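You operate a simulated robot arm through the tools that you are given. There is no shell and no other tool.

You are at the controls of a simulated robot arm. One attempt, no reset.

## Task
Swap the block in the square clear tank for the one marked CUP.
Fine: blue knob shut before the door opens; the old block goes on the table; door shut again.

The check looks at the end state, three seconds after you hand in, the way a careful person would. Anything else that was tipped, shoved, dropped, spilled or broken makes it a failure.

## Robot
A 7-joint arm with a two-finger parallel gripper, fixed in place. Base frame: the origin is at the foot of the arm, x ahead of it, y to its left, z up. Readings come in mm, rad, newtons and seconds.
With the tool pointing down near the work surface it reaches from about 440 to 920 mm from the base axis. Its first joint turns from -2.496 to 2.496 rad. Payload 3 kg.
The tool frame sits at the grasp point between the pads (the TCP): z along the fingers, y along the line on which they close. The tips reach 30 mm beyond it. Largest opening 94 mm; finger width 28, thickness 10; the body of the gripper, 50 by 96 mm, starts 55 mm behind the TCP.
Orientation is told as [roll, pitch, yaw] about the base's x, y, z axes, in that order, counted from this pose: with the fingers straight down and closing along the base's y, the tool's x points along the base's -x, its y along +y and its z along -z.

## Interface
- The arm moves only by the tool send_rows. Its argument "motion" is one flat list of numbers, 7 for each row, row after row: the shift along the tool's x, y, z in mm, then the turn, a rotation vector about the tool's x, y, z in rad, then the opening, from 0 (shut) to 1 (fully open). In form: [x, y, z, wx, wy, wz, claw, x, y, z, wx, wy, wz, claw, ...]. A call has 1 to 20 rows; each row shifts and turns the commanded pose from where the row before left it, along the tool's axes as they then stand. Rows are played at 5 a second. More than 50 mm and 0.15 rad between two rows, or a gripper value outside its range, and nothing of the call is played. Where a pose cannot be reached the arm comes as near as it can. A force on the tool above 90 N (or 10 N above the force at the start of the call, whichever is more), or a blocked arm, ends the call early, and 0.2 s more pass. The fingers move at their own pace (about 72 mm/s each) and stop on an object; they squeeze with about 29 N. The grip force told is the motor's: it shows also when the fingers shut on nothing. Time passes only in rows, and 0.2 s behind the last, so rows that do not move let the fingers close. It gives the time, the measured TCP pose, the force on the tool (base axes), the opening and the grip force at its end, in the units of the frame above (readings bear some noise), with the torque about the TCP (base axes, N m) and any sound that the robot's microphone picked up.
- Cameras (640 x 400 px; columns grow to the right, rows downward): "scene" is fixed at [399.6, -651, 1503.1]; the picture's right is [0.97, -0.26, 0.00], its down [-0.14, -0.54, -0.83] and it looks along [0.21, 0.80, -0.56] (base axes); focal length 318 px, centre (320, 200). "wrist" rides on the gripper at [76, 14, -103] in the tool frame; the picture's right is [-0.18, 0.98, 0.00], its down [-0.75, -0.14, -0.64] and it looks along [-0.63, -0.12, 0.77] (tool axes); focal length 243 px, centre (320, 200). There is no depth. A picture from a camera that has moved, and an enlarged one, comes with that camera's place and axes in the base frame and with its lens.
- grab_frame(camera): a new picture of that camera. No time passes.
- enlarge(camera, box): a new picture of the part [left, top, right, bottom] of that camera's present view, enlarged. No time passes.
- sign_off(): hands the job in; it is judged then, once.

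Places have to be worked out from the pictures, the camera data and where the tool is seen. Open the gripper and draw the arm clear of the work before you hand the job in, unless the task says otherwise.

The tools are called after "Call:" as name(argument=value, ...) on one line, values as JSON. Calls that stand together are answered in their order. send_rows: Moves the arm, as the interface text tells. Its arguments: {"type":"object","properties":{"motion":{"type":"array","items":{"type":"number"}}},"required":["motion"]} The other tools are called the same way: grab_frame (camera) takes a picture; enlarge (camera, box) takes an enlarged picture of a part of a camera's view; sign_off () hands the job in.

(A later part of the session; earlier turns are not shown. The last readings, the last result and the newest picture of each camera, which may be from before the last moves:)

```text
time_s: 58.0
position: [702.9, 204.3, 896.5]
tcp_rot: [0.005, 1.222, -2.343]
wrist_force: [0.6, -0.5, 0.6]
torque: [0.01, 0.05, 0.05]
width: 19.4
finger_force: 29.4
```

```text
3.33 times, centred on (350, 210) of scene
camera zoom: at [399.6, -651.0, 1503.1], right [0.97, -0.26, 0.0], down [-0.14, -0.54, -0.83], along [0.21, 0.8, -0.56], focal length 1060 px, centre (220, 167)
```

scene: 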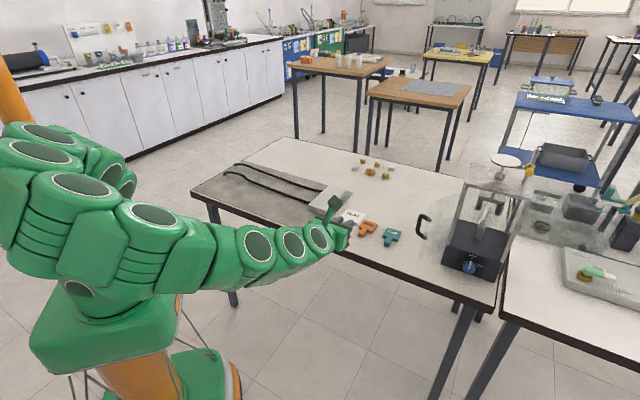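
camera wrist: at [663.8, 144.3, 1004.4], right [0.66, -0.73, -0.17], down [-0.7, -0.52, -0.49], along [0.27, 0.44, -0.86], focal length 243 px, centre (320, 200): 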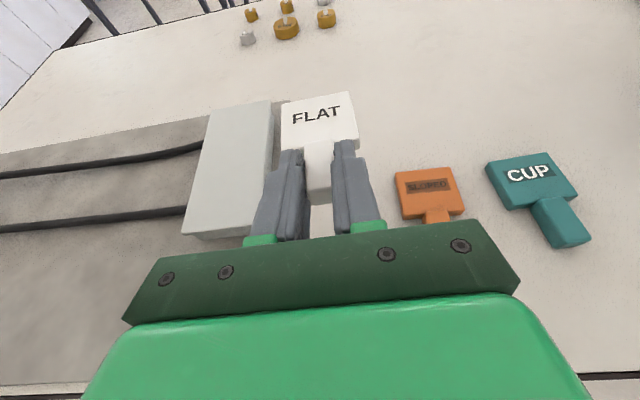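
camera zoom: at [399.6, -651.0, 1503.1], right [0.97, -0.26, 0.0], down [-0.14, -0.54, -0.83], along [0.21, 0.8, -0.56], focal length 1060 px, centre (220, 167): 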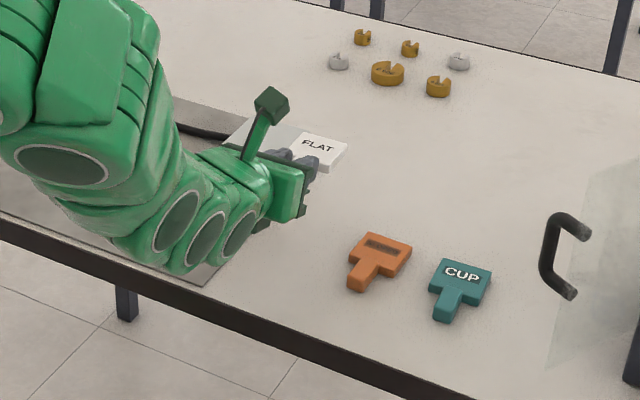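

The landing spot is clear (≈30 mm to both the mat edge and the orange block). I lower to ~20 mm above the expected contact height.

Call:
send_rows(motion=[-26.3, 0, 9.6, 0, 0, 0, 0.1, -26.3, 0, 9.6, 0, 0, 0, 0.1, -22.5, 0, 8.2, 0, 0, 0, 0.1, 0, 0, 0, 0, 0, 0, 0.1])

Call:
grab_frame(camera="wrist")

Call:
enlarge(camera="scene", box=[310, 170, 410, 250])

```text
time_s: 59.0
position: [700.8, 206.0, 818.2]
tcp_rot: [0.007, 1.221, -2.338]
wrist_force: [0.3, 1.0, -0.1]
torque: [-0.06, 0.05, 0.01]
width: 19.1
finger_force: 28.5
```

```text
taken
camera wrist: at [662.4, 145.2, 925.3], right [0.66, -0.73, -0.17], down [-0.7, -0.52, -0.49], along [0.27, 0.44, -0.86], focal length 243 px, centre (320, 200)
```

wrist: 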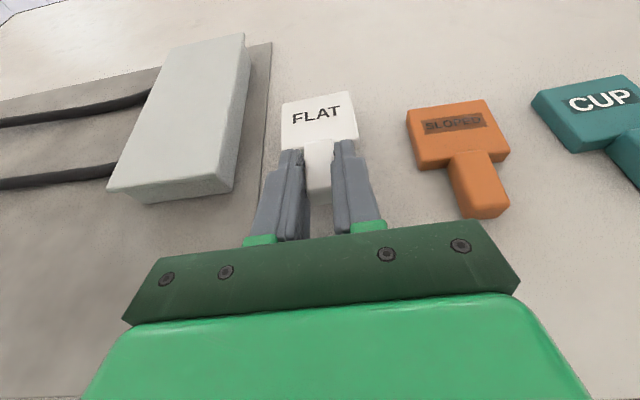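

```text
5.00 times, centred on (360, 210) of scene
camera zoom: at [399.6, -651.0, 1503.1], right [0.97, -0.26, 0.0], down [-0.14, -0.54, -0.83], along [0.21, 0.8, -0.56], focal length 1590 px, centre (120, 150)
```

zoom: 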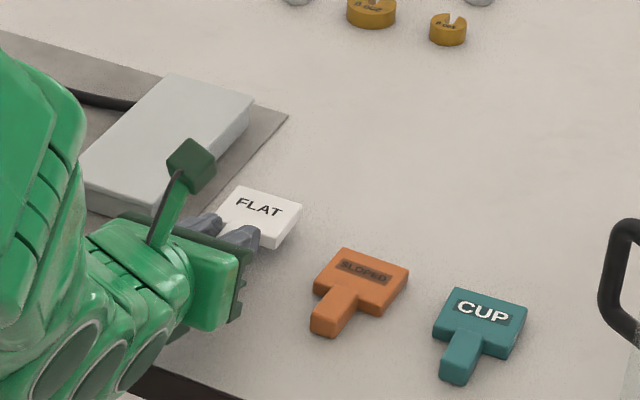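

All clear around it. I lower 14 mm more, then continue in small steps watching the vertical force.

Call:
send_rows(motion=[-4.7, 0, 1.72, 0, 0, 0, 0.1, -4.7, 0, 1.72, 0, 0, 0, 0.1, -3.76, 0, 1.37, 0, 0, 0, 0.1, 0, 0, 0, 0, 0, 0, 0.1])

Call:
send_rows(motion=[-1.88, 0, 0.69, 0, 0, 0, 0.1, -1.88, 0, 0.69, 0, 0, 0, 0.1, 0, 0, 0, 0, 0, 0, 0.1])

```text
time_s: 60.0
position: [702.5, 205.5, 805.6]
tcp_rot: [0.004, 1.219, -2.341]
wrist_force: [-0.2, -0.1, -0.4]
torque: [-0.03, 0.04, 0.01]
width: 18.9
finger_force: 28.8
```

```text
time_s: 60.8
position: [702.1, 205.6, 804.4]
tcp_rot: [0.009, 1.226, -2.337]
wrist_force: [-3.2, 5.6, 52.5]
torque: [1.04, -0.37, 0.05]
width: 19.2
finger_force: 28.8
```

Contact: 52 N upward at TCP z≈804. I ease up 2 mm to relieve the load and look at how the block sits.

Call:
send_rows(motion=[1.88, 0, -0.69, 0, 0, 0, 0.1, 0, 0, 0, 0, 0, 0, 0.1])

Call:
enlarge(camera="wrist", box=[230, 60, 420, 220])

Call:
enlarge(camera="scene", box=[320, 175, 400, 240])

```text
time_s: 61.4
position: [702.1, 204.1, 804.1]
tcp_rot: [0.005, 1.22, -2.338]
wrist_force: [9.8, 11.9, 32.3]
torque: [0.98, -0.72, 0.03]
width: 19.3
finger_force: 28.5
```

```text
2.50 times, centred on (325, 140) of wrist
camera zoom: at [662.9, 143.8, 910.5], right [0.66, -0.73, -0.17], down [-0.7, -0.52, -0.49], along [0.27, 0.44, -0.86], focal length 606 px, centre (308, 350)
```

zoom: 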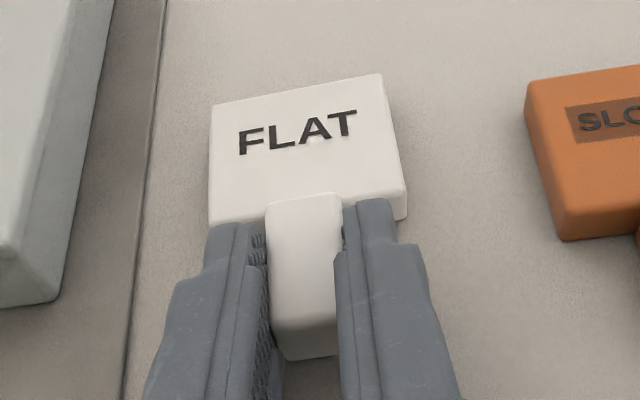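

```text
6.15 times, centred on (360, 208) of scene
camera zoom: at [399.6, -651.0, 1503.1], right [0.97, -0.26, 0.0], down [-0.14, -0.54, -0.83], along [0.21, 0.8, -0.56], focal length 1957 px, centre (74, 154)
```

zoom: 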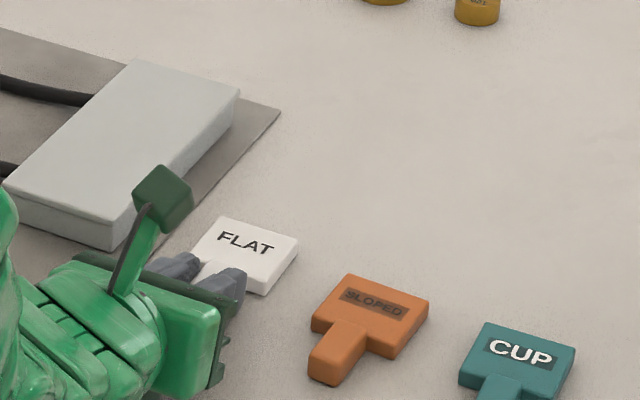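

The block is down (32 N residual). I ease up another 1.5 mm and open the jaws.

Call:
send_rows(motion=[1.41, 0, -0.52, 0, 0, 0, 0.1, 0, 0, 0, 0, 0, 0, 0.1])

Call:
send_rows(motion=[0, 0, 0, 0, 0, 0, 0.3, 0, 0, 0, 0, 0, 0, 0.42, 0, 0, 0, 0, 0, 0, 0.42])

Call:
enlarge(camera="wrist", box=[230, 60, 420, 220])

```text
time_s: 62.0
position: [702.3, 203.2, 804.6]
tcp_rot: [0.0, 1.216, -2.343]
wrist_force: [-4.7, -2.6, 12.1]
torque: [0.28, -0.15, 0.14]
width: 19.3
finger_force: 29.4
```

```text
time_s: 62.8
position: [702.2, 205.0, 804.4]
tcp_rot: [0.005, 1.22, -2.341]
wrist_force: [0.6, 0.2, 0.0]
torque: [-0.03, 0.01, -0.03]
width: 39.6
finger_force: 0.0
```

```text
2.50 times, centred on (325, 140) of wrist
camera zoom: at [663.0, 144.0, 911.5], right [0.66, -0.73, -0.17], down [-0.7, -0.52, -0.49], along [0.27, 0.44, -0.86], focal length 606 px, centre (308, 350)
```

zoom: 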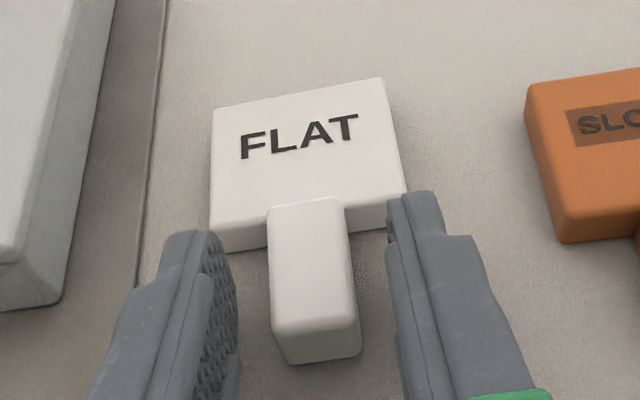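

FLAT is lying flat on the table, released, with zero residual force at TCP z≈804.7 (a useful height reference). I lift straight up 75 mm and move over toward the CUP block for a close look.

Call:
send_rows(motion=[23.5, 0, -8.6, 0, 0, 0, 0.42, 23.5, 0, -8.6, 0, 0, 0, 0.42, 23.5, 0, -8.6, 0, 0, 0, 0.42, -4.75, 38, -13, 0, 0, 0, 0.5, -4.75, 38, -13, 0, 0, 0, 0.5, -4.75, 38, -13, 0, 0, 0, 0.5, -4.75, 38, -13, 0, 0, 0, 0.5, -4.75, 38, -13, 0, 0, 0, 0.5, 0, 0, 0, 0, 0, 0, 0.5])

Call:
grab_frame(camera="wrist")

Call:
enlarge(camera="wrist", box=[220, 40, 420, 200])

Call:
grab_frame(camera="scene")

```text
time_s: 64.8
position: [790.6, 22.9, 880.6]
tcp_rot: [0.002, 1.222, -2.341]
wrist_force: [0.1, 0.6, -0.3]
torque: [0.01, -0.03, 0.01]
width: 47.3
finger_force: 0.1
```

```text
taken
camera wrist: at [751.1, -38.6, 987.3], right [0.66, -0.73, -0.17], down [-0.7, -0.52, -0.49], along [0.27, 0.44, -0.86], focal length 243 px, centre (320, 200)
```

wrist: 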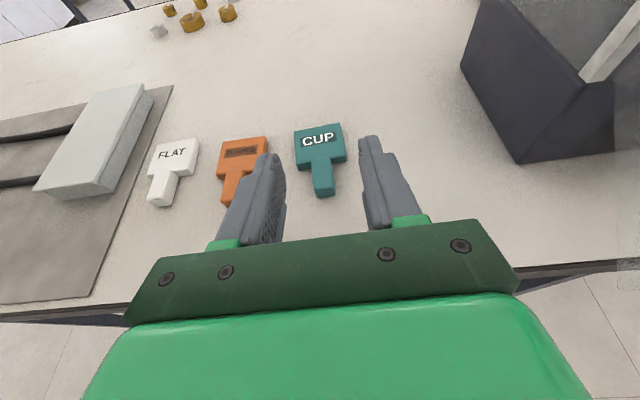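

```text
2.50 times, centred on (320, 120) of wrist
camera zoom: at [751.1, -38.6, 987.3], right [0.66, -0.73, -0.17], down [-0.7, -0.52, -0.49], along [0.27, 0.44, -0.86], focal length 606 px, centre (320, 400)
```

zoom: 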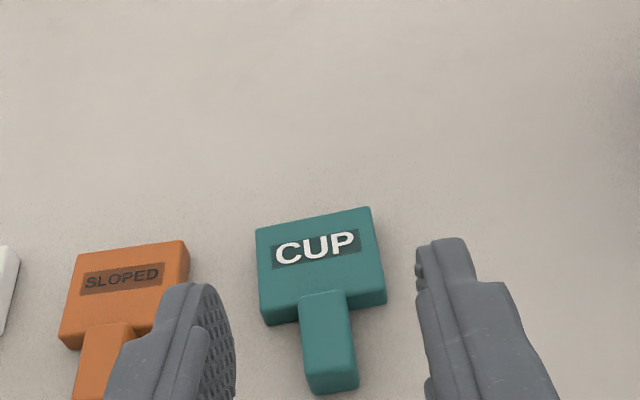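

```text
taken
```

scene: 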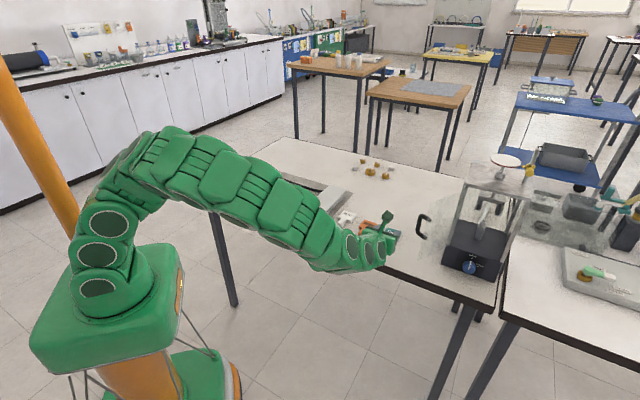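

CUP's stem end is at ≈(823,65) with heading 47°, width 18.8 mm. I align the heading and move directly above the grip pose, then verify from there before descending.

Call:
send_rows(motion=[0, 0, 0, 0.0216, 0, -0.0079, 0.5, 8.8, -2.9, 24.1, 0, 0, 0, 0.5, 8.8, -2.9, 24.1, 0, 0, 0, 0.5, -18.8, 0, 6.9, 0, 0, 0, 0.5, -18.8, 0, 6.9, 0, 0, 0, 0.5, 0, 0, 0, 0, 0, 0, 0.5])

Call:
enlarge(camera="wrist", box=[220, 60, 420, 220])

Call:
grab_frame(camera="scene")

```text
time_s: 66.2
position: [819.7, 64.7, 839.5]
tcp_rot: [0.001, 1.22, -2.319]
wrist_force: [-0.6, -0.3, 0.1]
torque: [0.0, -0.05, -0.02]
width: 47.1
finger_force: 0.2
```

```text
2.50 times, centred on (320, 140) of wrist
camera zoom: at [782.8, 2.5, 946.2], right [0.68, -0.72, -0.17], down [-0.69, -0.53, -0.49], along [0.26, 0.45, -0.86], focal length 606 px, centre (320, 350)
```

zoom: 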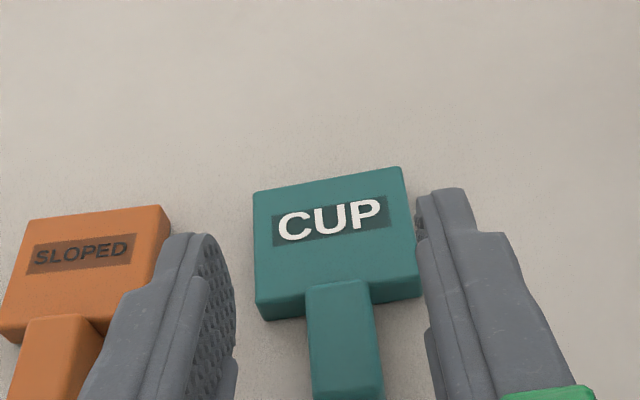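

```text
taken
```

scene: 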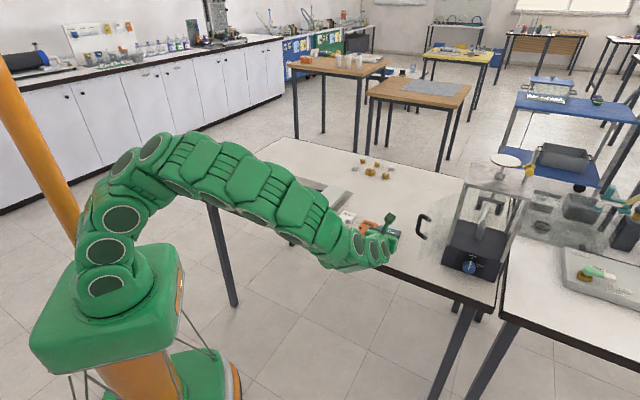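

Alignment is within 0.3 mm laterally and the stem end 2.5 mm ahead of the TCP, as wanted. I descend 29 mm, then the last few mm carefully.

Call:
send_rows(motion=[-9.4, 0, 3.44, 0, 0, 0, 0.5, -9.4, 0, 3.44, 0, 0, 0, 0.5, -8.45, 0, 3.09, 0, 0, 0, 0.5, 0, 0, 0, 0, 0, 0, 0.5])

Call:
send_rows(motion=[-1.88, 0, 0.69, 0, 0, 0, 0.5, -1.88, 0, 0.69, 0, 0, 0, 0.5, 0, 0, 0, 0, 0, 0, 0.5])

Call:
enlarge(camera="wrist", box=[220, 60, 420, 220])

```text
time_s: 67.2
position: [820.8, 64.2, 810.3]
tcp_rot: [0.005, 1.22, -2.319]
wrist_force: [1.0, -0.5, 0.7]
torque: [0.0, 0.03, 0.0]
width: 47.3
finger_force: 0.1
```

```text
time_s: 68.0
position: [820.2, 62.7, 805.9]
tcp_rot: [0.003, 1.22, -2.317]
wrist_force: [-0.6, -0.2, 0.0]
torque: [0.01, 0.03, -0.01]
width: 46.7
finger_force: 0.1
```

```text
2.50 times, centred on (320, 140) of wrist
camera zoom: at [783.2, 2.1, 913.5], right [0.68, -0.72, -0.17], down [-0.69, -0.53, -0.49], along [0.26, 0.45, -0.86], focal length 606 px, centre (320, 350)
```

zoom: 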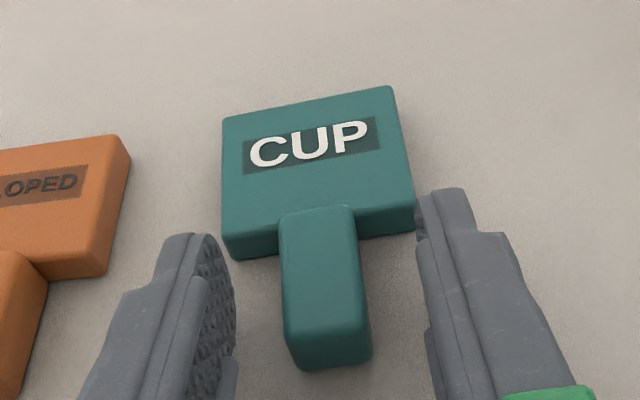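

No contact yet; the CUP stem sits centred between the jaws. I go down the last 1.7 mm and close.

Call:
send_rows(motion=[-1.6, 0, 0.58, 0, 0, 0, 0.5, 0, 0, 0, 0, 0, 0, 0.25, 0, 0, 0, 0, 0, 0, 0.1, 0, 0, 0, 0, 0, 0, 0.1, 0, 0, 0, 0, 0, 0, 0.1])

Call:
enlarge(camera="wrist", box=[220, 60, 420, 220])

```text
time_s: 69.2
position: [820.4, 64.0, 805.0]
tcp_rot: [0.005, 1.221, -2.318]
wrist_force: [0.6, 0.2, -0.1]
torque: [0.02, 0.06, -0.05]
width: 19.3
finger_force: 29.5
```

```text
2.50 times, centred on (320, 140) of wrist
camera zoom: at [783.0, 2.1, 911.7], right [0.68, -0.72, -0.17], down [-0.69, -0.53, -0.49], along [0.26, 0.45, -0.86], focal length 606 px, centre (320, 350)
```

zoom: 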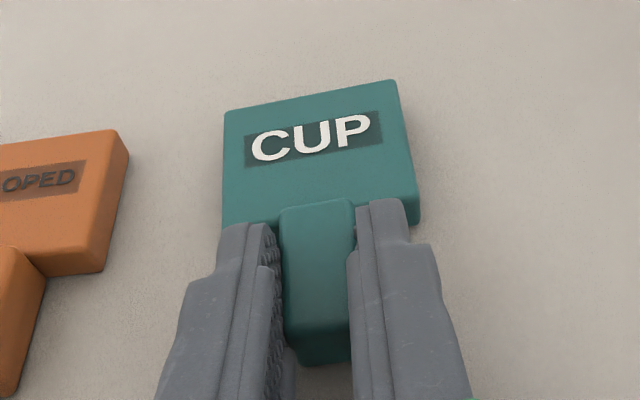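

CUP is gripped (19.3 mm) and its appearance in the grip matches how FLAT was held in the tray. I lift it straight up ~195 mm.

Call:
send_rows(motion=[9.4, 0, -3.44, 0, 0, 0, 0.1, 18.8, 0, -6.9, 0, 0, 0, 0.1, 31, 0, -11.3, 0, 0, 0, 0.1, 31, 0, -11.3, 0, 0, 0, 0.1, 31, 0, -11.3, 0, 0, 0, 0.1, 31, 0, -11.3, 0, 0, 0, 0.1, 31, 0, -11.3, 0, 0, 0, 0.1, 0, 0, 0, 0, 0, 0, 0.1])

Call:
grab_frame(camera="wrist")

Call:
grab_frame(camera="scene")

```text
time_s: 71.0
position: [821.1, 62.3, 999.3]
tcp_rot: [0.002, 1.221, -2.322]
wrist_force: [-0.4, 0.7, -0.5]
torque: [0.02, -0.02, -0.01]
width: 9.1
finger_force: 0.1
```

```text
taken
camera wrist: at [783.6, 0.8, 1106.5], right [0.67, -0.72, -0.17], down [-0.69, -0.53, -0.49], along [0.26, 0.45, -0.86], focal length 243 px, centre (320, 200)
```

wrist: 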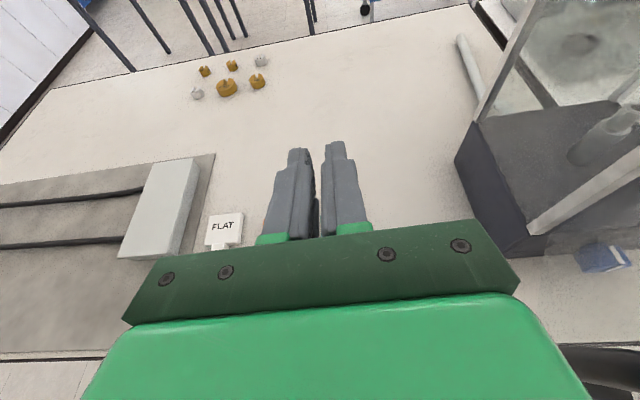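

```text
taken
```

scene: 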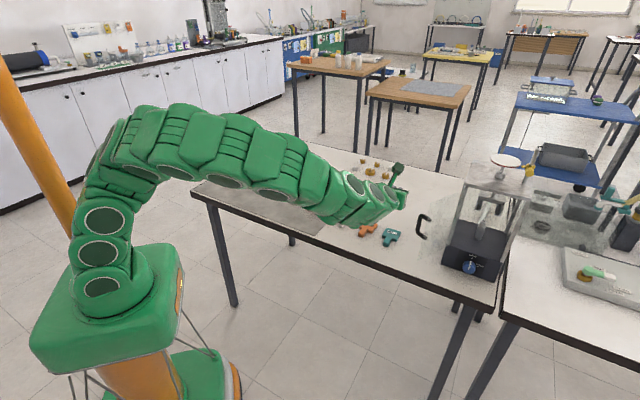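

The jaws closed to 9 mm: CUP slipped out during the lift and is still on the table. I look at where it lies now.

Call:
enlarge(camera="scene", box=[340, 205, 430, 265])

Call:
enlarge(camera="scene", box=[330, 150, 440, 250])

```text
6.67 times, centred on (385, 235) of scene
camera zoom: at [399.6, -651.0, 1503.1], right [0.97, -0.26, 0.0], down [-0.14, -0.54, -0.83], along [0.21, 0.8, -0.56], focal length 2120 px, centre (-113, -33)
```

zoom: 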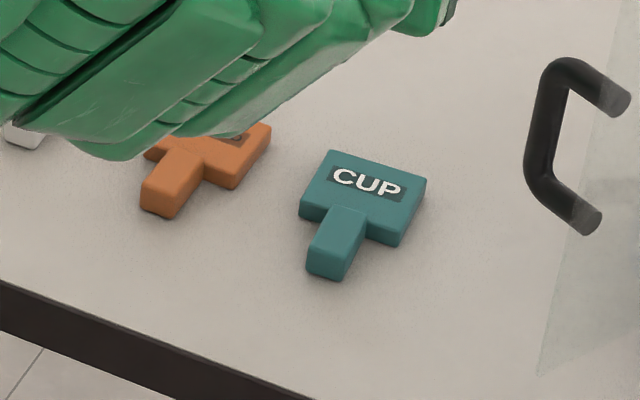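

```text
4.00 times, centred on (385, 200) of scene
camera zoom: at [399.6, -651.0, 1503.1], right [0.97, -0.26, 0.0], down [-0.14, -0.54, -0.83], along [0.21, 0.8, -0.56], focal length 1272 px, centre (60, 200)
```

zoom: 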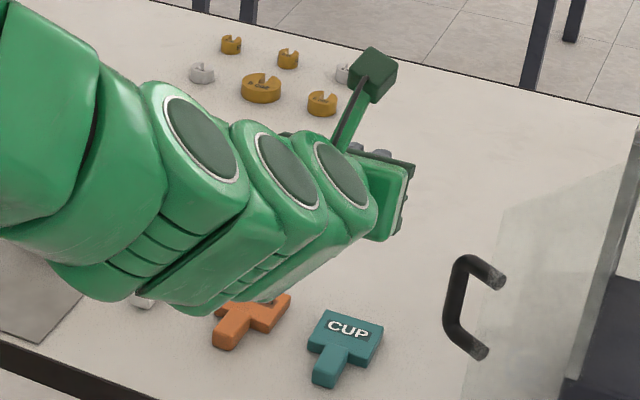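

CUP still lies flat nearly where it was; the pads evidently caught only the top of its stem. I go back down to ~z 840 with open jaws, re-measure, and will grip lower this time.

Call:
send_rows(motion=[-31, 0, 11.3, 0, 0, 0, 0.5, -31, 0, 11.3, 0, 0, 0, 0.5, -31, 0, 11.3, 0, 0, 0, 0.5, -31, 0, 11.3, 0, 0, 0, 0.5, -26, 0, 9.5, 0, 0, 0, 0.5, 0, 0, 0, 0, 0, 0, 0.5])

Call:
enlarge(camera="wrist", box=[220, 60, 420, 220])

```text
time_s: 72.4
position: [820.4, 63.7, 840.5]
tcp_rot: [0.005, 1.221, -2.32]
wrist_force: [-0.5, -0.2, -0.2]
torque: [0.0, 0.0, 0.02]
width: 47.0
finger_force: 0.0
```

```text
2.50 times, centred on (320, 140) of wrist
camera zoom: at [782.5, 2.7, 946.6], right [0.68, -0.72, -0.17], down [-0.69, -0.53, -0.49], along [0.26, 0.45, -0.86], focal length 606 px, centre (320, 350)
```

zoom: 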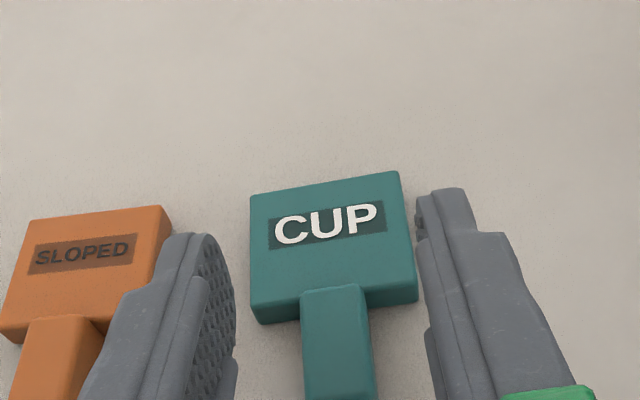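

CUP moved only ~1 mm. I shift 1 mm left, descend to z≈806 and then feel for the table in 1.5–2 mm steps.

Call:
send_rows(motion=[-9.1, -1.0, 4.3, 0, 0, 0, 0.5, -9.4, 0, 3.44, 0, 0, 0, 0.5, -9.4, 0, 3.44, 0, 0, 0, 0.5, -3.7, 0, 1.35, 0, 0, 0, 0.5, 0, 0, 0, 0, 0, 0, 0.5])

Call:
send_rows(motion=[-1.88, 0, 0.69, 0, 0, 0, 0.5, 0, 0, 0, 0, 0, 0, 0.5])

Call:
send_rows(motion=[-1.88, 0, 0.69, 0, 0, 0, 0.5, 0, 0, 0, 0, 0, 0, 0.5])

Call:
send_rows(motion=[-1.41, 0, 0.52, 0, 0, 0, 0.5, 0, 0, 0, 0, 0, 0, 0.5])

```text
time_s: 73.6
position: [820.0, 63.7, 806.1]
tcp_rot: [0.003, 1.219, -2.319]
wrist_force: [-0.3, -0.2, -0.6]
torque: [0.0, 0.01, 0.01]
width: 47.1
finger_force: 0.0
```

```text
time_s: 74.2
position: [821.1, 64.3, 803.7]
tcp_rot: [0.004, 1.221, -2.318]
wrist_force: [-1.0, -0.1, 0.2]
torque: [-0.01, 0.0, 0.02]
width: 46.8
finger_force: 0.1
```

```text
time_s: 74.8
position: [820.4, 63.2, 803.4]
tcp_rot: [0.003, 1.223, -2.318]
wrist_force: [-12.5, -11.5, 27.5]
torque: [0.6, 0.26, 0.47]
width: 48.2
finger_force: 0.6
```

```text
time_s: 75.4
position: [820.8, 64.8, 802.6]
tcp_rot: [0.008, 1.225, -2.319]
wrist_force: [-13.6, -16.8, 58.1]
torque: [1.27, 0.07, 0.46]
width: 48.4
finger_force: 0.7
```

The fingertips touch the table at TCP z≈803.4, so the earlier height was right and overlap should be good; the slip came from elsewhere (likely the fast lift with the heavy head as a lever). I raise to just above contact and move 4 mm further forward along the stem for a better hold.

Call:
send_rows(motion=[2.4, 0, -0.86, 0, 0, 0, 0.5, 0, 0, 0, 0, 0, 0, 0.5])

Call:
enlarge(camera="wrist", box=[220, 60, 420, 220])

```text
time_s: 76.0
position: [820.3, 63.9, 803.4]
tcp_rot: [0.004, 1.218, -2.32]
wrist_force: [26.5, -1.8, 33.8]
torque: [0.75, -0.92, -1.05]
width: 47.3
finger_force: 0.4
```

```text
2.50 times, centred on (320, 140) of wrist
camera zoom: at [783.0, 3.1, 910.5], right [0.67, -0.72, -0.17], down [-0.69, -0.53, -0.49], along [0.26, 0.45, -0.86], focal length 606 px, centre (320, 350)
```

zoom: 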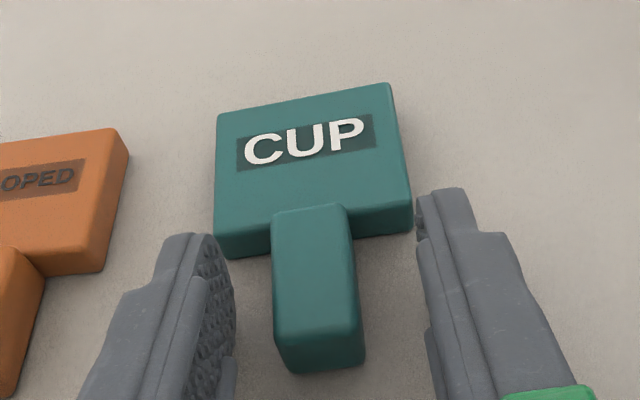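

Still pressing slightly with some side load. I raise another 2.5 mm to be free, then re-measure the lateral offset.

Call:
send_rows(motion=[2.35, 0, -0.86, 0, 0, 0, 0.5, 0, 0, 0, 0, 0, 0, 0.5])

Call:
enlarge(camera="wrist", box=[220, 60, 420, 220])

```text
time_s: 76.6
position: [819.5, 64.4, 804.9]
tcp_rot: [0.003, 1.217, -2.322]
wrist_force: [0.4, -0.7, -0.2]
torque: [0.03, -0.01, -0.03]
width: 47.1
finger_force: 0.2
```

```text
2.50 times, centred on (320, 140) of wrist
camera zoom: at [782.3, 3.2, 910.9], right [0.67, -0.72, -0.17], down [-0.69, -0.54, -0.48], along [0.26, 0.45, -0.86], focal length 606 px, centre (320, 350)
```

zoom: 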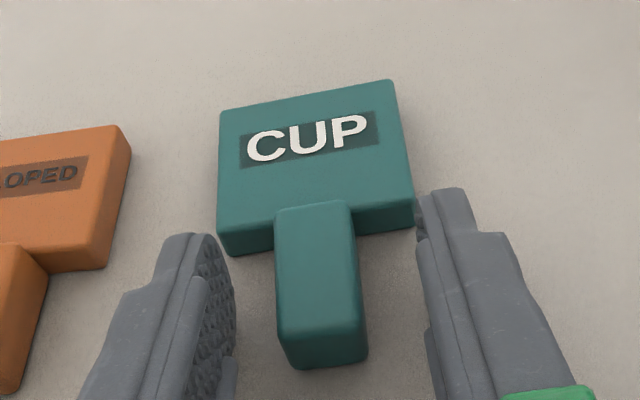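

Free again; the stem is ~0.8 mm left of centre. I shift left 0.8 mm, forward 4 mm, and close fully.

Call:
send_rows(motion=[0.7, -0.8, 1.88, 0, 0, 0, 0.5, 0.67, 0, 1.88, 0, 0, 0, 0.5, 0, 0, 0, 0, 0, 0, 0.2, 0, 0, 0, 0, 0, 0, 0.0, 0, 0, 0, 0, 0, 0, 0.0, 0, 0, 0, 0, 0, 0, 0.0])

Call:
enlarge(camera="wrist", box=[220, 60, 420, 220])

Call:
enlarge(camera="scene", box=[350, 200, 430, 260])

```text
time_s: 78.0
position: [822.7, 67.4, 805.9]
tcp_rot: [0.004, 1.219, -2.319]
wrist_force: [-0.3, 0.5, 0.6]
torque: [-0.02, 0.02, -0.03]
width: 23.1
finger_force: 28.8
```

```text
2.50 times, centred on (320, 140) of wrist
camera zoom: at [785.0, 6.6, 912.7], right [0.68, -0.72, -0.17], down [-0.69, -0.53, -0.49], along [0.26, 0.45, -0.86], focal length 606 px, centre (320, 350)
```

zoom: 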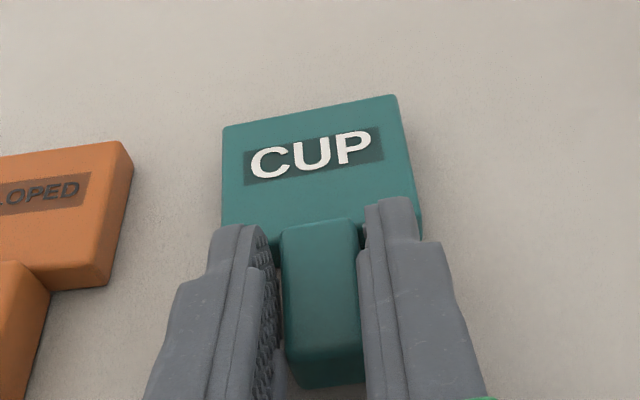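

```text
6.67 times, centred on (390, 230) of scene
camera zoom: at [399.6, -651.0, 1503.1], right [0.97, -0.26, 0.0], down [-0.14, -0.54, -0.83], along [0.21, 0.8, -0.56], focal length 2120 px, centre (-147, 0)
```

zoom: 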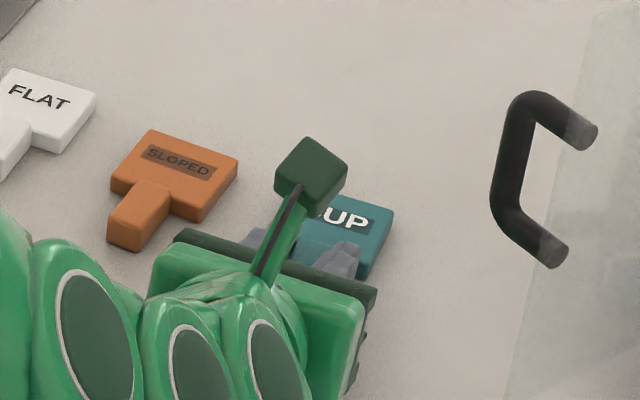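

The jaws stopped at 23.1 mm this time and I seem to see slivers of gap beside the stem; I zoom in closer before lifting.

Call:
enlarge(camera="wrist", box=[285, 130, 355, 200])

Call:
enlarge(camera="wrist", box=[270, 150, 370, 240])

```text
5.71 times, centred on (320, 165) of wrist
camera zoom: at [785.0, 6.6, 912.7], right [0.68, -0.72, -0.17], down [-0.69, -0.53, -0.49], along [0.26, 0.45, -0.86], focal length 1386 px, centre (320, 400)
```

zoom: 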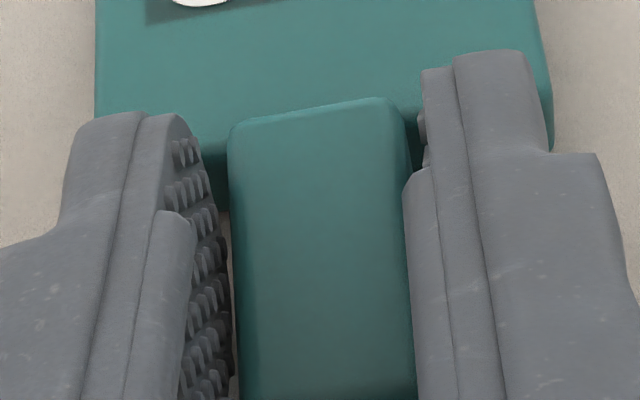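

```text
4.44 times, centred on (320, 195) of wrist
camera zoom: at [785.0, 6.6, 912.7], right [0.68, -0.72, -0.17], down [-0.69, -0.53, -0.49], along [0.26, 0.45, -0.86], focal length 1078 px, centre (320, 222)
```

zoom: 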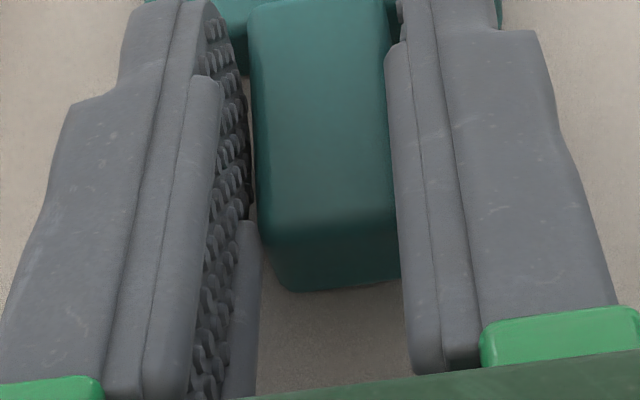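

The stem seems centred between the studded pads. I hold a few more rows to see if the jaws settle.

Call:
send_rows(motion=[0, 0, 0, 0, 0, 0, 0.0, 0, 0, 0, 0, 0, 0, 0.0, 0, 0, 0, 0, 0, 0, 0.0])

```text
time_s: 78.8
position: [820.3, 68.1, 806.8]
tcp_rot: [0.003, 1.219, -2.32]
wrist_force: [0.7, -0.7, 0.8]
torque: [0.0, 0.0, -0.02]
width: 23.1
finger_force: 28.9
```

Stable at 23.1 mm with full grip force. I try a slow test lift of 8 mm and look.

Call:
send_rows(motion=[0.94, 0, -0.34, 0, 0, 0, 0.0, 0.94, 0, -0.34, 0, 0, 0, 0.0, 0.94, 0, -0.34, 0, 0, 0, 0.0, 0.94, 0, -0.34, 0, 0, 0, 0.0, 0.94, 0, -0.34, 0, 0, 0, 0.0, 0.94, 0, -0.34, 0, 0, 0, 0.0, 0.94, 0, -0.34, 0, 0, 0, 0.0, 0.94, 0, -0.34, 0, 0, 0, 0.0])

Call:
enlarge(camera="wrist", box=[220, 60, 420, 220])

Call:
enlarge(camera="scene", box=[360, 200, 420, 250])

```text
time_s: 80.6
position: [822.2, 69.3, 812.6]
tcp_rot: [0.003, 1.22, -2.316]
wrist_force: [0.0, 0.6, 0.2]
torque: [-0.03, 0.02, 0.01]
width: 23.2
finger_force: 28.8
```

```text
2.50 times, centred on (320, 140) of wrist
camera zoom: at [785.4, 7.0, 920.4], right [0.68, -0.72, -0.17], down [-0.69, -0.53, -0.49], along [0.26, 0.45, -0.86], focal length 606 px, centre (320, 350)
```

zoom: 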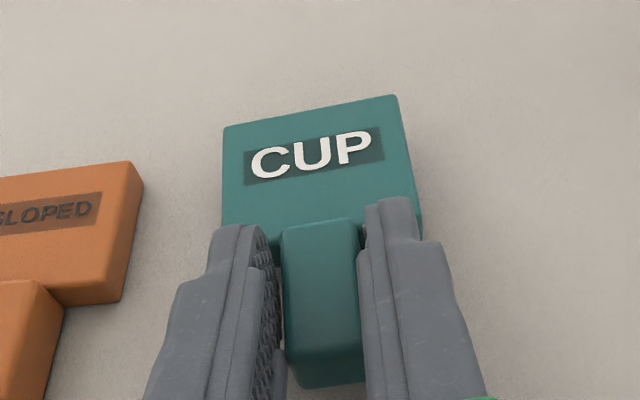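

```text
8.00 times, centred on (390, 225) of scene
camera zoom: at [399.6, -651.0, 1503.1], right [0.97, -0.26, 0.0], down [-0.14, -0.54, -0.83], along [0.21, 0.8, -0.56], focal length 2544 px, centre (-240, 0)
```

zoom: 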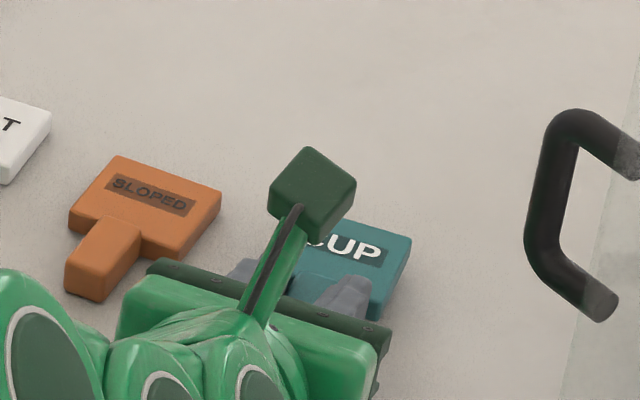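

CUP is now lifted with the gripper (it stays fixed in the wrist view while the orange block recedes). I keep lifting slowly, 50 mm, and check again.

Call:
send_rows(motion=[3.76, 0, -1.37, 0, 0, 0, 0.0, 3.76, 0, -1.37, 0, 0, 0, 0.0, 4.7, 0, -1.72, 0, 0, 0, 0.0, 4.7, 0, -1.72, 0, 0, 0, 0.0, 4.7, 0, -1.72, 0, 0, 0, 0.0, 4.7, 0, -1.72, 0, 0, 0, 0.0, 4.7, 0, -1.72, 0, 0, 0, 0.0, 4.7, 0, -1.72, 0, 0, 0, 0.0, 4.7, 0, -1.72, 0, 0, 0, 0.0, 4.7, 0, -1.72, 0, 0, 0, 0.0])

Call:
enlarge(camera="wrist", box=[220, 60, 420, 220])

Call:
enlarge(camera="wrist", box=[270, 130, 370, 220])

```text
time_s: 82.8
position: [824.1, 68.7, 861.7]
tcp_rot: [0.002, 1.22, -2.319]
wrist_force: [-0.3, -0.5, -0.2]
torque: [-0.05, 0.04, 0.01]
width: 23.1
finger_force: 28.9
```

```text
2.50 times, centred on (320, 140) of wrist
camera zoom: at [785.6, 7.2, 969.0], right [0.68, -0.72, -0.17], down [-0.69, -0.53, -0.49], along [0.26, 0.45, -0.86], focal length 606 px, centre (320, 350)
```

zoom: 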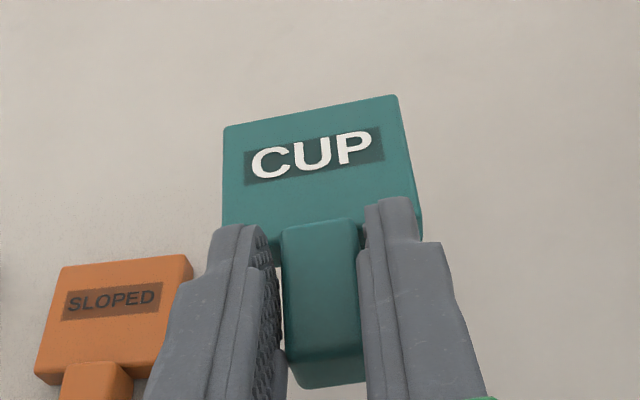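

```text
4.44 times, centred on (320, 175) of wrist
camera zoom: at [785.6, 7.2, 969.0], right [0.68, -0.72, -0.17], down [-0.69, -0.53, -0.49], along [0.26, 0.45, -0.86], focal length 1078 px, centre (320, 311)
```

zoom: 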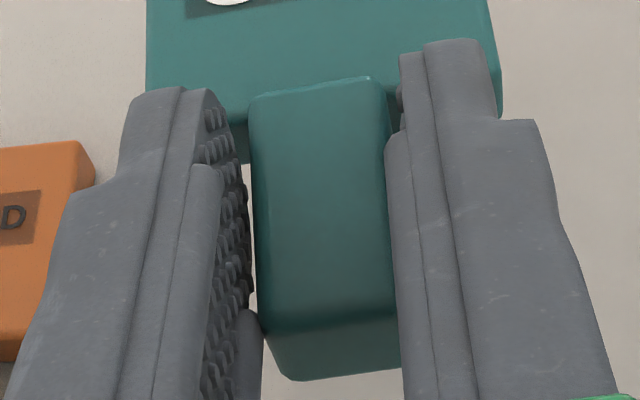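

Held steadily after 50 mm. I continue up to z≈1004 at moderate speed.

Call:
send_rows(motion=[7.5, 0, -2.75, 0, 0, 0, 0.0, 9.4, 0, -3.44, 0, 0, 0, 0.0, 9.4, 0, -3.44, 0, 0, 0, 0.0, 9.4, 0, -3.44, 0, 0, 0, 0.0, 9.4, 0, -3.44, 0, 0, 0, 0.0, 9.4, 0, -3.44, 0, 0, 0, 0.0, 9.4, 0, -3.44, 0, 0, 0, 0.0, 9.4, 0, -3.44, 0, 0, 0, 0.0, 9.4, 0, -3.44, 0, 0, 0, 0.0, 9.4, 0, -3.44, 0, 0, 0, 0.0, 9.4, 0, -3.44, 0, 0, 0, 0.0, 9.4, 0, -3.44, 0, 0, 0, 0.0, 9.4, 0, -3.44, 0, 0, 0, 0.0, 9.4, 0, -3.44, 0, 0, 0, 0.0, 4.7, 0, -1.72, 0, 0, 0, 0.0])

Call:
grab_frame(camera="wrist")

Call:
grab_frame(camera="scene")

```text
time_s: 86.0
position: [822.1, 69.3, 1004.1]
tcp_rot: [0.001, 1.22, -2.32]
wrist_force: [-0.5, 0.1, -1.1]
torque: [-0.01, 0.02, 0.02]
width: 23.3
finger_force: 29.1
```

```text
taken
camera wrist: at [785.5, 7.7, 1110.4], right [0.68, -0.72, -0.17], down [-0.69, -0.53, -0.49], along [0.26, 0.45, -0.86], focal length 243 px, centre (320, 200)
```

wrist: 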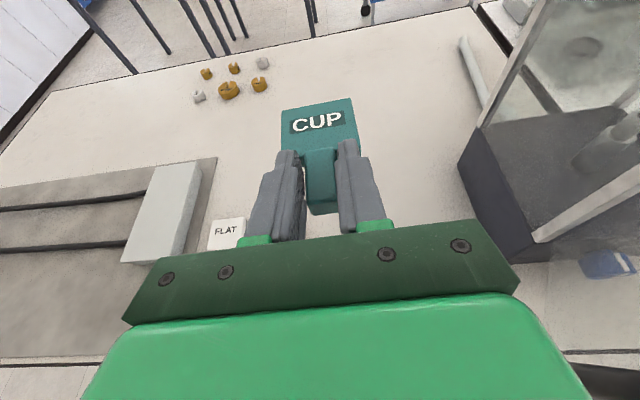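

```text
taken
```

scene: 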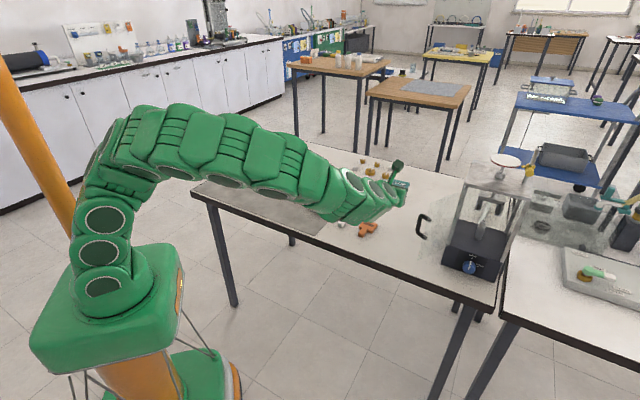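

CUP is safely held at z≈1004. I carry it back around the open door by the same route I used with FLAT, at moderate speed.

Call:
send_rows(motion=[-7.73, -6.8, -21.1, 0, 0, 0, 0.0, -7.73, -6.8, -21.1, 0, 0, 0, 0.0, -7.73, -6.8, -21.1, 0, 0, 0, 0.0, -7.73, -6.8, -21.1, 0, 0, 0, 0.0, -7.73, -6.8, -21.1, 0, 0, 0, 0.0, -7.73, -6.8, -21.1, 0, 0, 0, 0.0, -7.73, -6.8, -21.1, 0, 0, 0, 0.0, -7.73, -6.8, -21.1, 0, 0, 0, 0.0, -7.73, -6.8, -21.1, 0, 0, 0, 0.0, -7.73, -6.8, -21.1, 0, 0, 0, 0.0, -4.8, 18.05, -13.1, 0, 0, 0, 0.0, -4.8, 18.05, -13.1, 0, 0, 0, 0.0, -4.8, 18.05, -13.1, 0, 0, 0, 0.0, -4.8, 18.05, -13.1, 0, 0, 0, 0.0, -4.8, 18.05, -13.1, 0, 0, 0, 0.0, -4.8, 18.05, -13.1, 0, 0, 0, 0.0, -4.8, 18.05, -13.1, 0, 0, 0, 0.0, -4.8, 18.05, -13.1, 0, 0, 0, 0.0])

Call:
grab_frame(camera="wrist")

```text
time_s: 89.8
position: [647.6, -229.5, 1004.0]
tcp_rot: [0.004, 1.218, -2.318]
wrist_force: [-0.4, 1.2, -0.1]
torque: [-0.02, 0.0, 0.02]
width: 23.1
finger_force: 28.9
```

```text
taken
camera wrist: at [611.5, -291.6, 1111.3], right [0.68, -0.72, -0.17], down [-0.69, -0.53, -0.49], along [0.26, 0.45, -0.86], focal length 243 px, centre (320, 200)
```

wrist: 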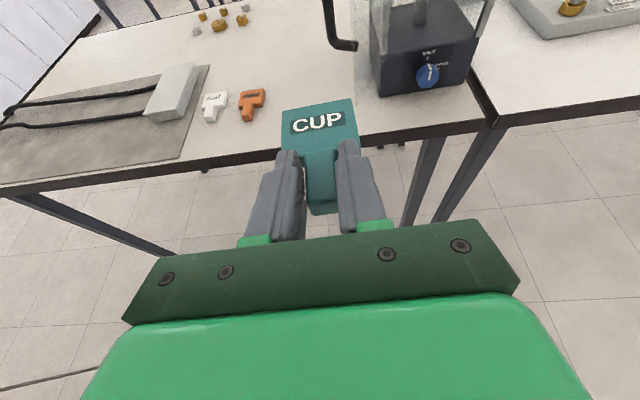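

CUP still firmly held. I swing over to the tank's front axis (300 mm out) and align the heading to 45.8°.

Call:
send_rows(motion=[1.71, 21.8, 4.67, 0, 0, 0, 0.0, 1.71, 21.8, 4.67, 0, 0, 0, 0.0, 1.71, 21.8, 4.67, 0, 0, 0, 0.0, 1.71, 21.8, 4.67, 0, 0, 0, 0.0, 1.71, 21.8, 4.67, 0, 0, 0, 0.0, 1.71, 21.8, 4.67, 0, 0, 0, 0.0, 1.71, 21.8, 4.67, 0, 0, 0, 0.0, 1.71, 21.8, 4.67, 0, 0, 0, 0.0, 0, 0, 0, -0.0107, 0, 0.0039, 0.0, 0, 0, 0, -0.0107, 0, 0.0039, 0.0, 0, 0, 0, 0, 0, 0, 0.0])

Call:
grab_frame(camera="wrist")

Call:
grab_frame(camera="scene")

```text
time_s: 92.2
position: [803.7, -320.7, 1005.5]
tcp_rot: [0.005, 1.219, -2.34]
wrist_force: [-0.6, -0.5, -0.8]
torque: [-0.02, 0.02, 0.01]
width: 23.2
finger_force: 28.7
```

```text
taken
camera wrist: at [764.6, -380.8, 1111.6], right [0.66, -0.73, -0.17], down [-0.7, -0.52, -0.49], along [0.27, 0.44, -0.86], focal length 243 px, centre (320, 200)
```

wrist: 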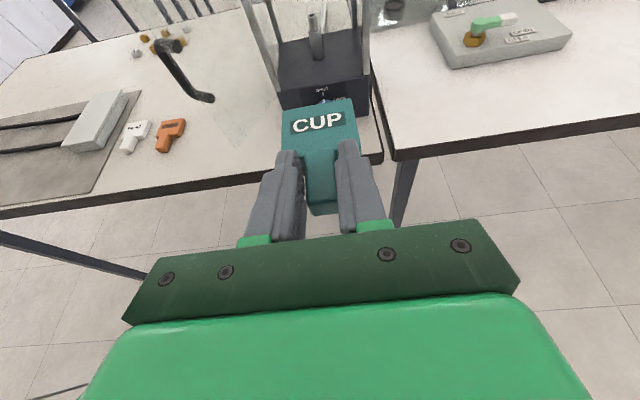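

```text
taken
```

scene: 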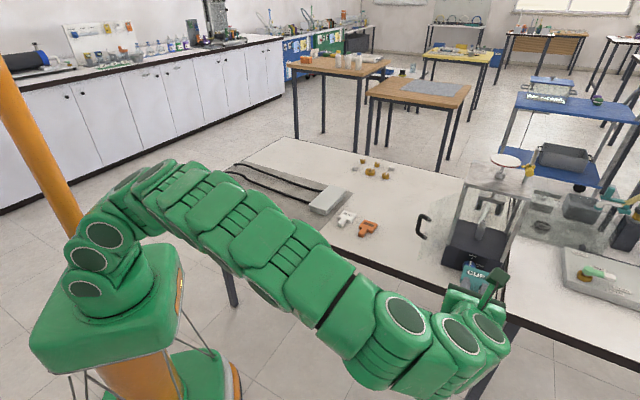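

On axis with the tank. I advance 150 mm to just outside the opening.

Call:
send_rows(motion=[7.5, 0, 20.05, 0, 0, 0, 0.0, 7.5, 0, 20.05, 0, 0, 0, 0.0, 7.5, 0, 20.05, 0, 0, 0, 0.0, 7.5, 0, 20.05, 0, 0, 0, 0.0, 7.5, 0, 20.05, 0, 0, 0, 0.0, 7.5, 0, 20.05, 0, 0, 0, 0.0, 7.5, 0, 20.05, 0, 0, 0, 0.0, 0, 0, 0, 0, 0, 0, 0.0])

Call:
enlarge(camera="wrist", box=[220, 0, 420, 200])

Call:
grab_frame(camera="scene")

```text
time_s: 94.0
position: [909.9, -210.9, 1006.1]
tcp_rot: [0.005, 1.221, -2.34]
wrist_force: [0.0, 0.0, -0.6]
torque: [0.01, 0.04, 0.01]
width: 23.3
finger_force: 28.9
```

```text
2.00 times, centred on (320, 100) of wrist
camera zoom: at [870.9, -272.7, 1112.7], right [0.66, -0.73, -0.17], down [-0.7, -0.52, -0.49], along [0.27, 0.44, -0.86], focal length 485 px, centre (320, 400)
```

zoom: 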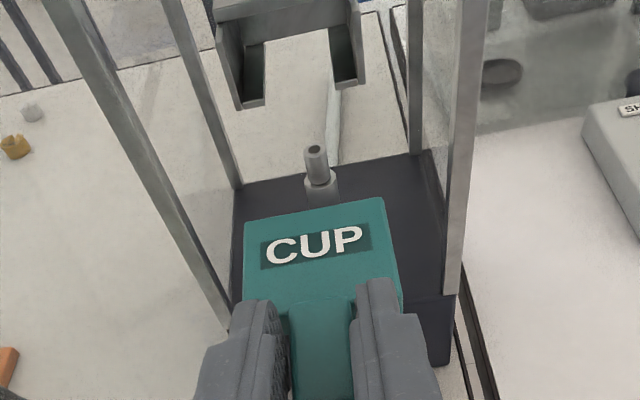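

```text
taken
```

scene: 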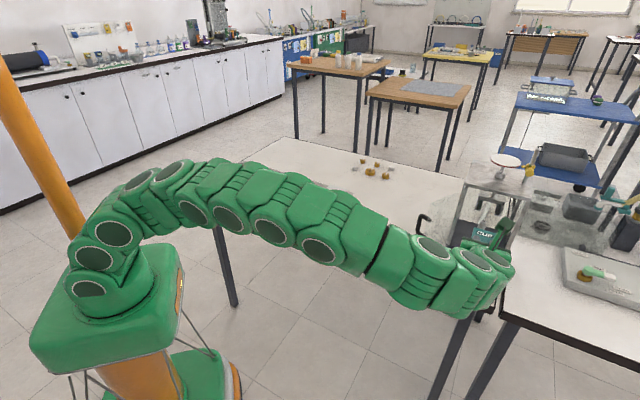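

CUP in the grip looks the same as FLAT did, on the same line. I zoom to check its level and lateral alignment against the tray before inserting.

Call:
enlarge(camera="wrist", box=[265, 80, 375, 180])

Call:
enlarge(camera="scene", box=[455, 190, 525, 250])

Call:
enlarge(camera="wrist", box=[250, 0, 370, 90])

```text
4.00 times, centred on (320, 130) of wrist
camera zoom: at [870.9, -272.7, 1112.7], right [0.66, -0.73, -0.17], down [-0.7, -0.52, -0.49], along [0.27, 0.44, -0.86], focal length 970 px, centre (320, 480)
```

zoom: 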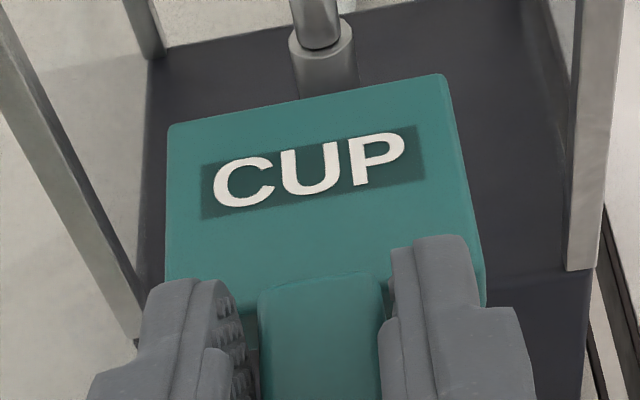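

```text
6.67 times, centred on (490, 220) of scene
camera zoom: at [399.6, -651.0, 1503.1], right [0.97, -0.26, 0.0], down [-0.14, -0.54, -0.83], along [0.21, 0.8, -0.56], focal length 2120 px, centre (-813, 67)
```

zoom: 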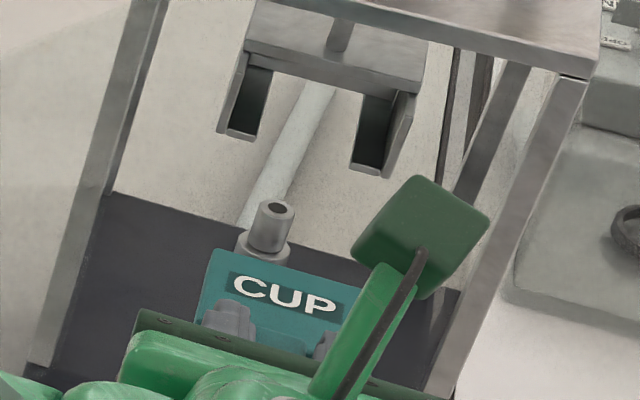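

```text
4.44 times, centred on (310, 45) of wrist
camera zoom: at [870.9, -272.7, 1112.7], right [0.66, -0.73, -0.17], down [-0.7, -0.52, -0.49], along [0.27, 0.44, -0.86], focal length 1078 px, centre (364, 889)
```

zoom: 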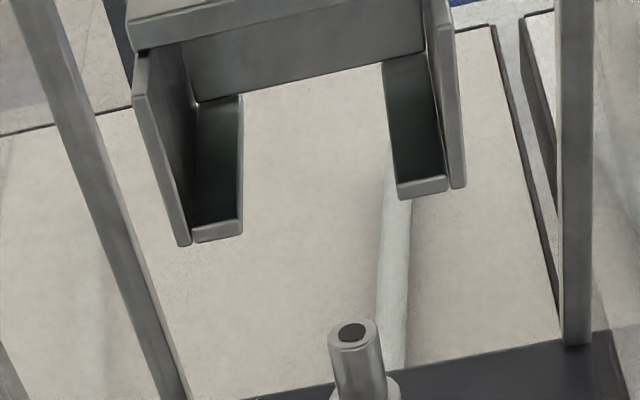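

CUP is level and aligned like FLAT; head ≈52 mm vs ≈60 mm between the tray walls, whose centre lies ~1.5 mm left of my line. I shift 1.5 mm left and advance 92 mm to just before the tray mouth.

Call:
send_rows(motion=[6.32, -1.5, 17.3, 0, 0, 0, 0.0, 6.32, 0, 17.3, 0, 0, 0, 0.0, 6.32, 0, 17.3, 0, 0, 0, 0.0, 6.32, 0, 17.3, 0, 0, 0, 0.0, 6.32, 0, 17.3, 0, 0, 0, 0.0, 0, 0, 0, 0, 0, 0, 0.0])

Call:
enlarge(camera="wrist", box=[240, 20, 400, 200])

Call:
enlarge(camera="scene", box=[455, 180, 525, 240])

```text
time_s: 95.4
position: [971.9, -144.8, 1005.3]
tcp_rot: [0.003, 1.218, -2.341]
wrist_force: [0.2, 0.4, -1.1]
torque: [-0.04, -0.01, 0.0]
width: 23.0
finger_force: 29.1
```

```text
2.22 times, centred on (320, 110) of wrist
camera zoom: at [934.1, -206.1, 1112.7], right [0.66, -0.73, -0.17], down [-0.7, -0.52, -0.49], along [0.27, 0.44, -0.86], focal length 539 px, centre (320, 400)
```

zoom: 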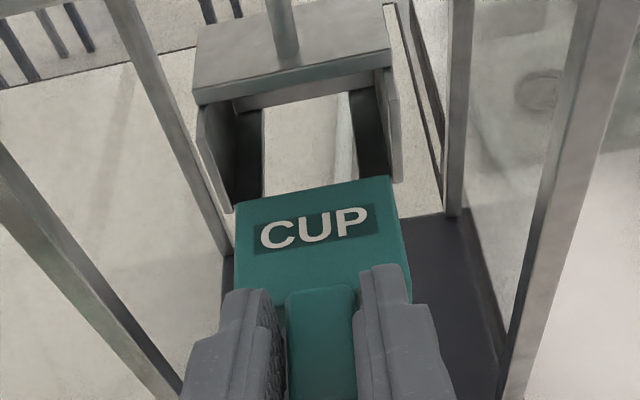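

```text
6.67 times, centred on (490, 210) of scene
camera zoom: at [399.6, -651.0, 1503.1], right [0.97, -0.26, 0.0], down [-0.14, -0.54, -0.83], along [0.21, 0.8, -0.56], focal length 2120 px, centre (-813, 133)
```

zoom: 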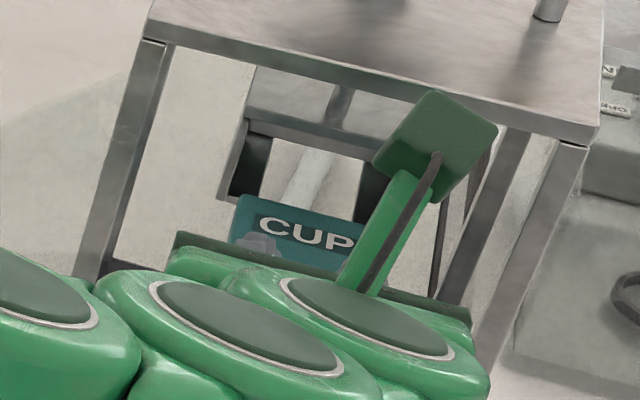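

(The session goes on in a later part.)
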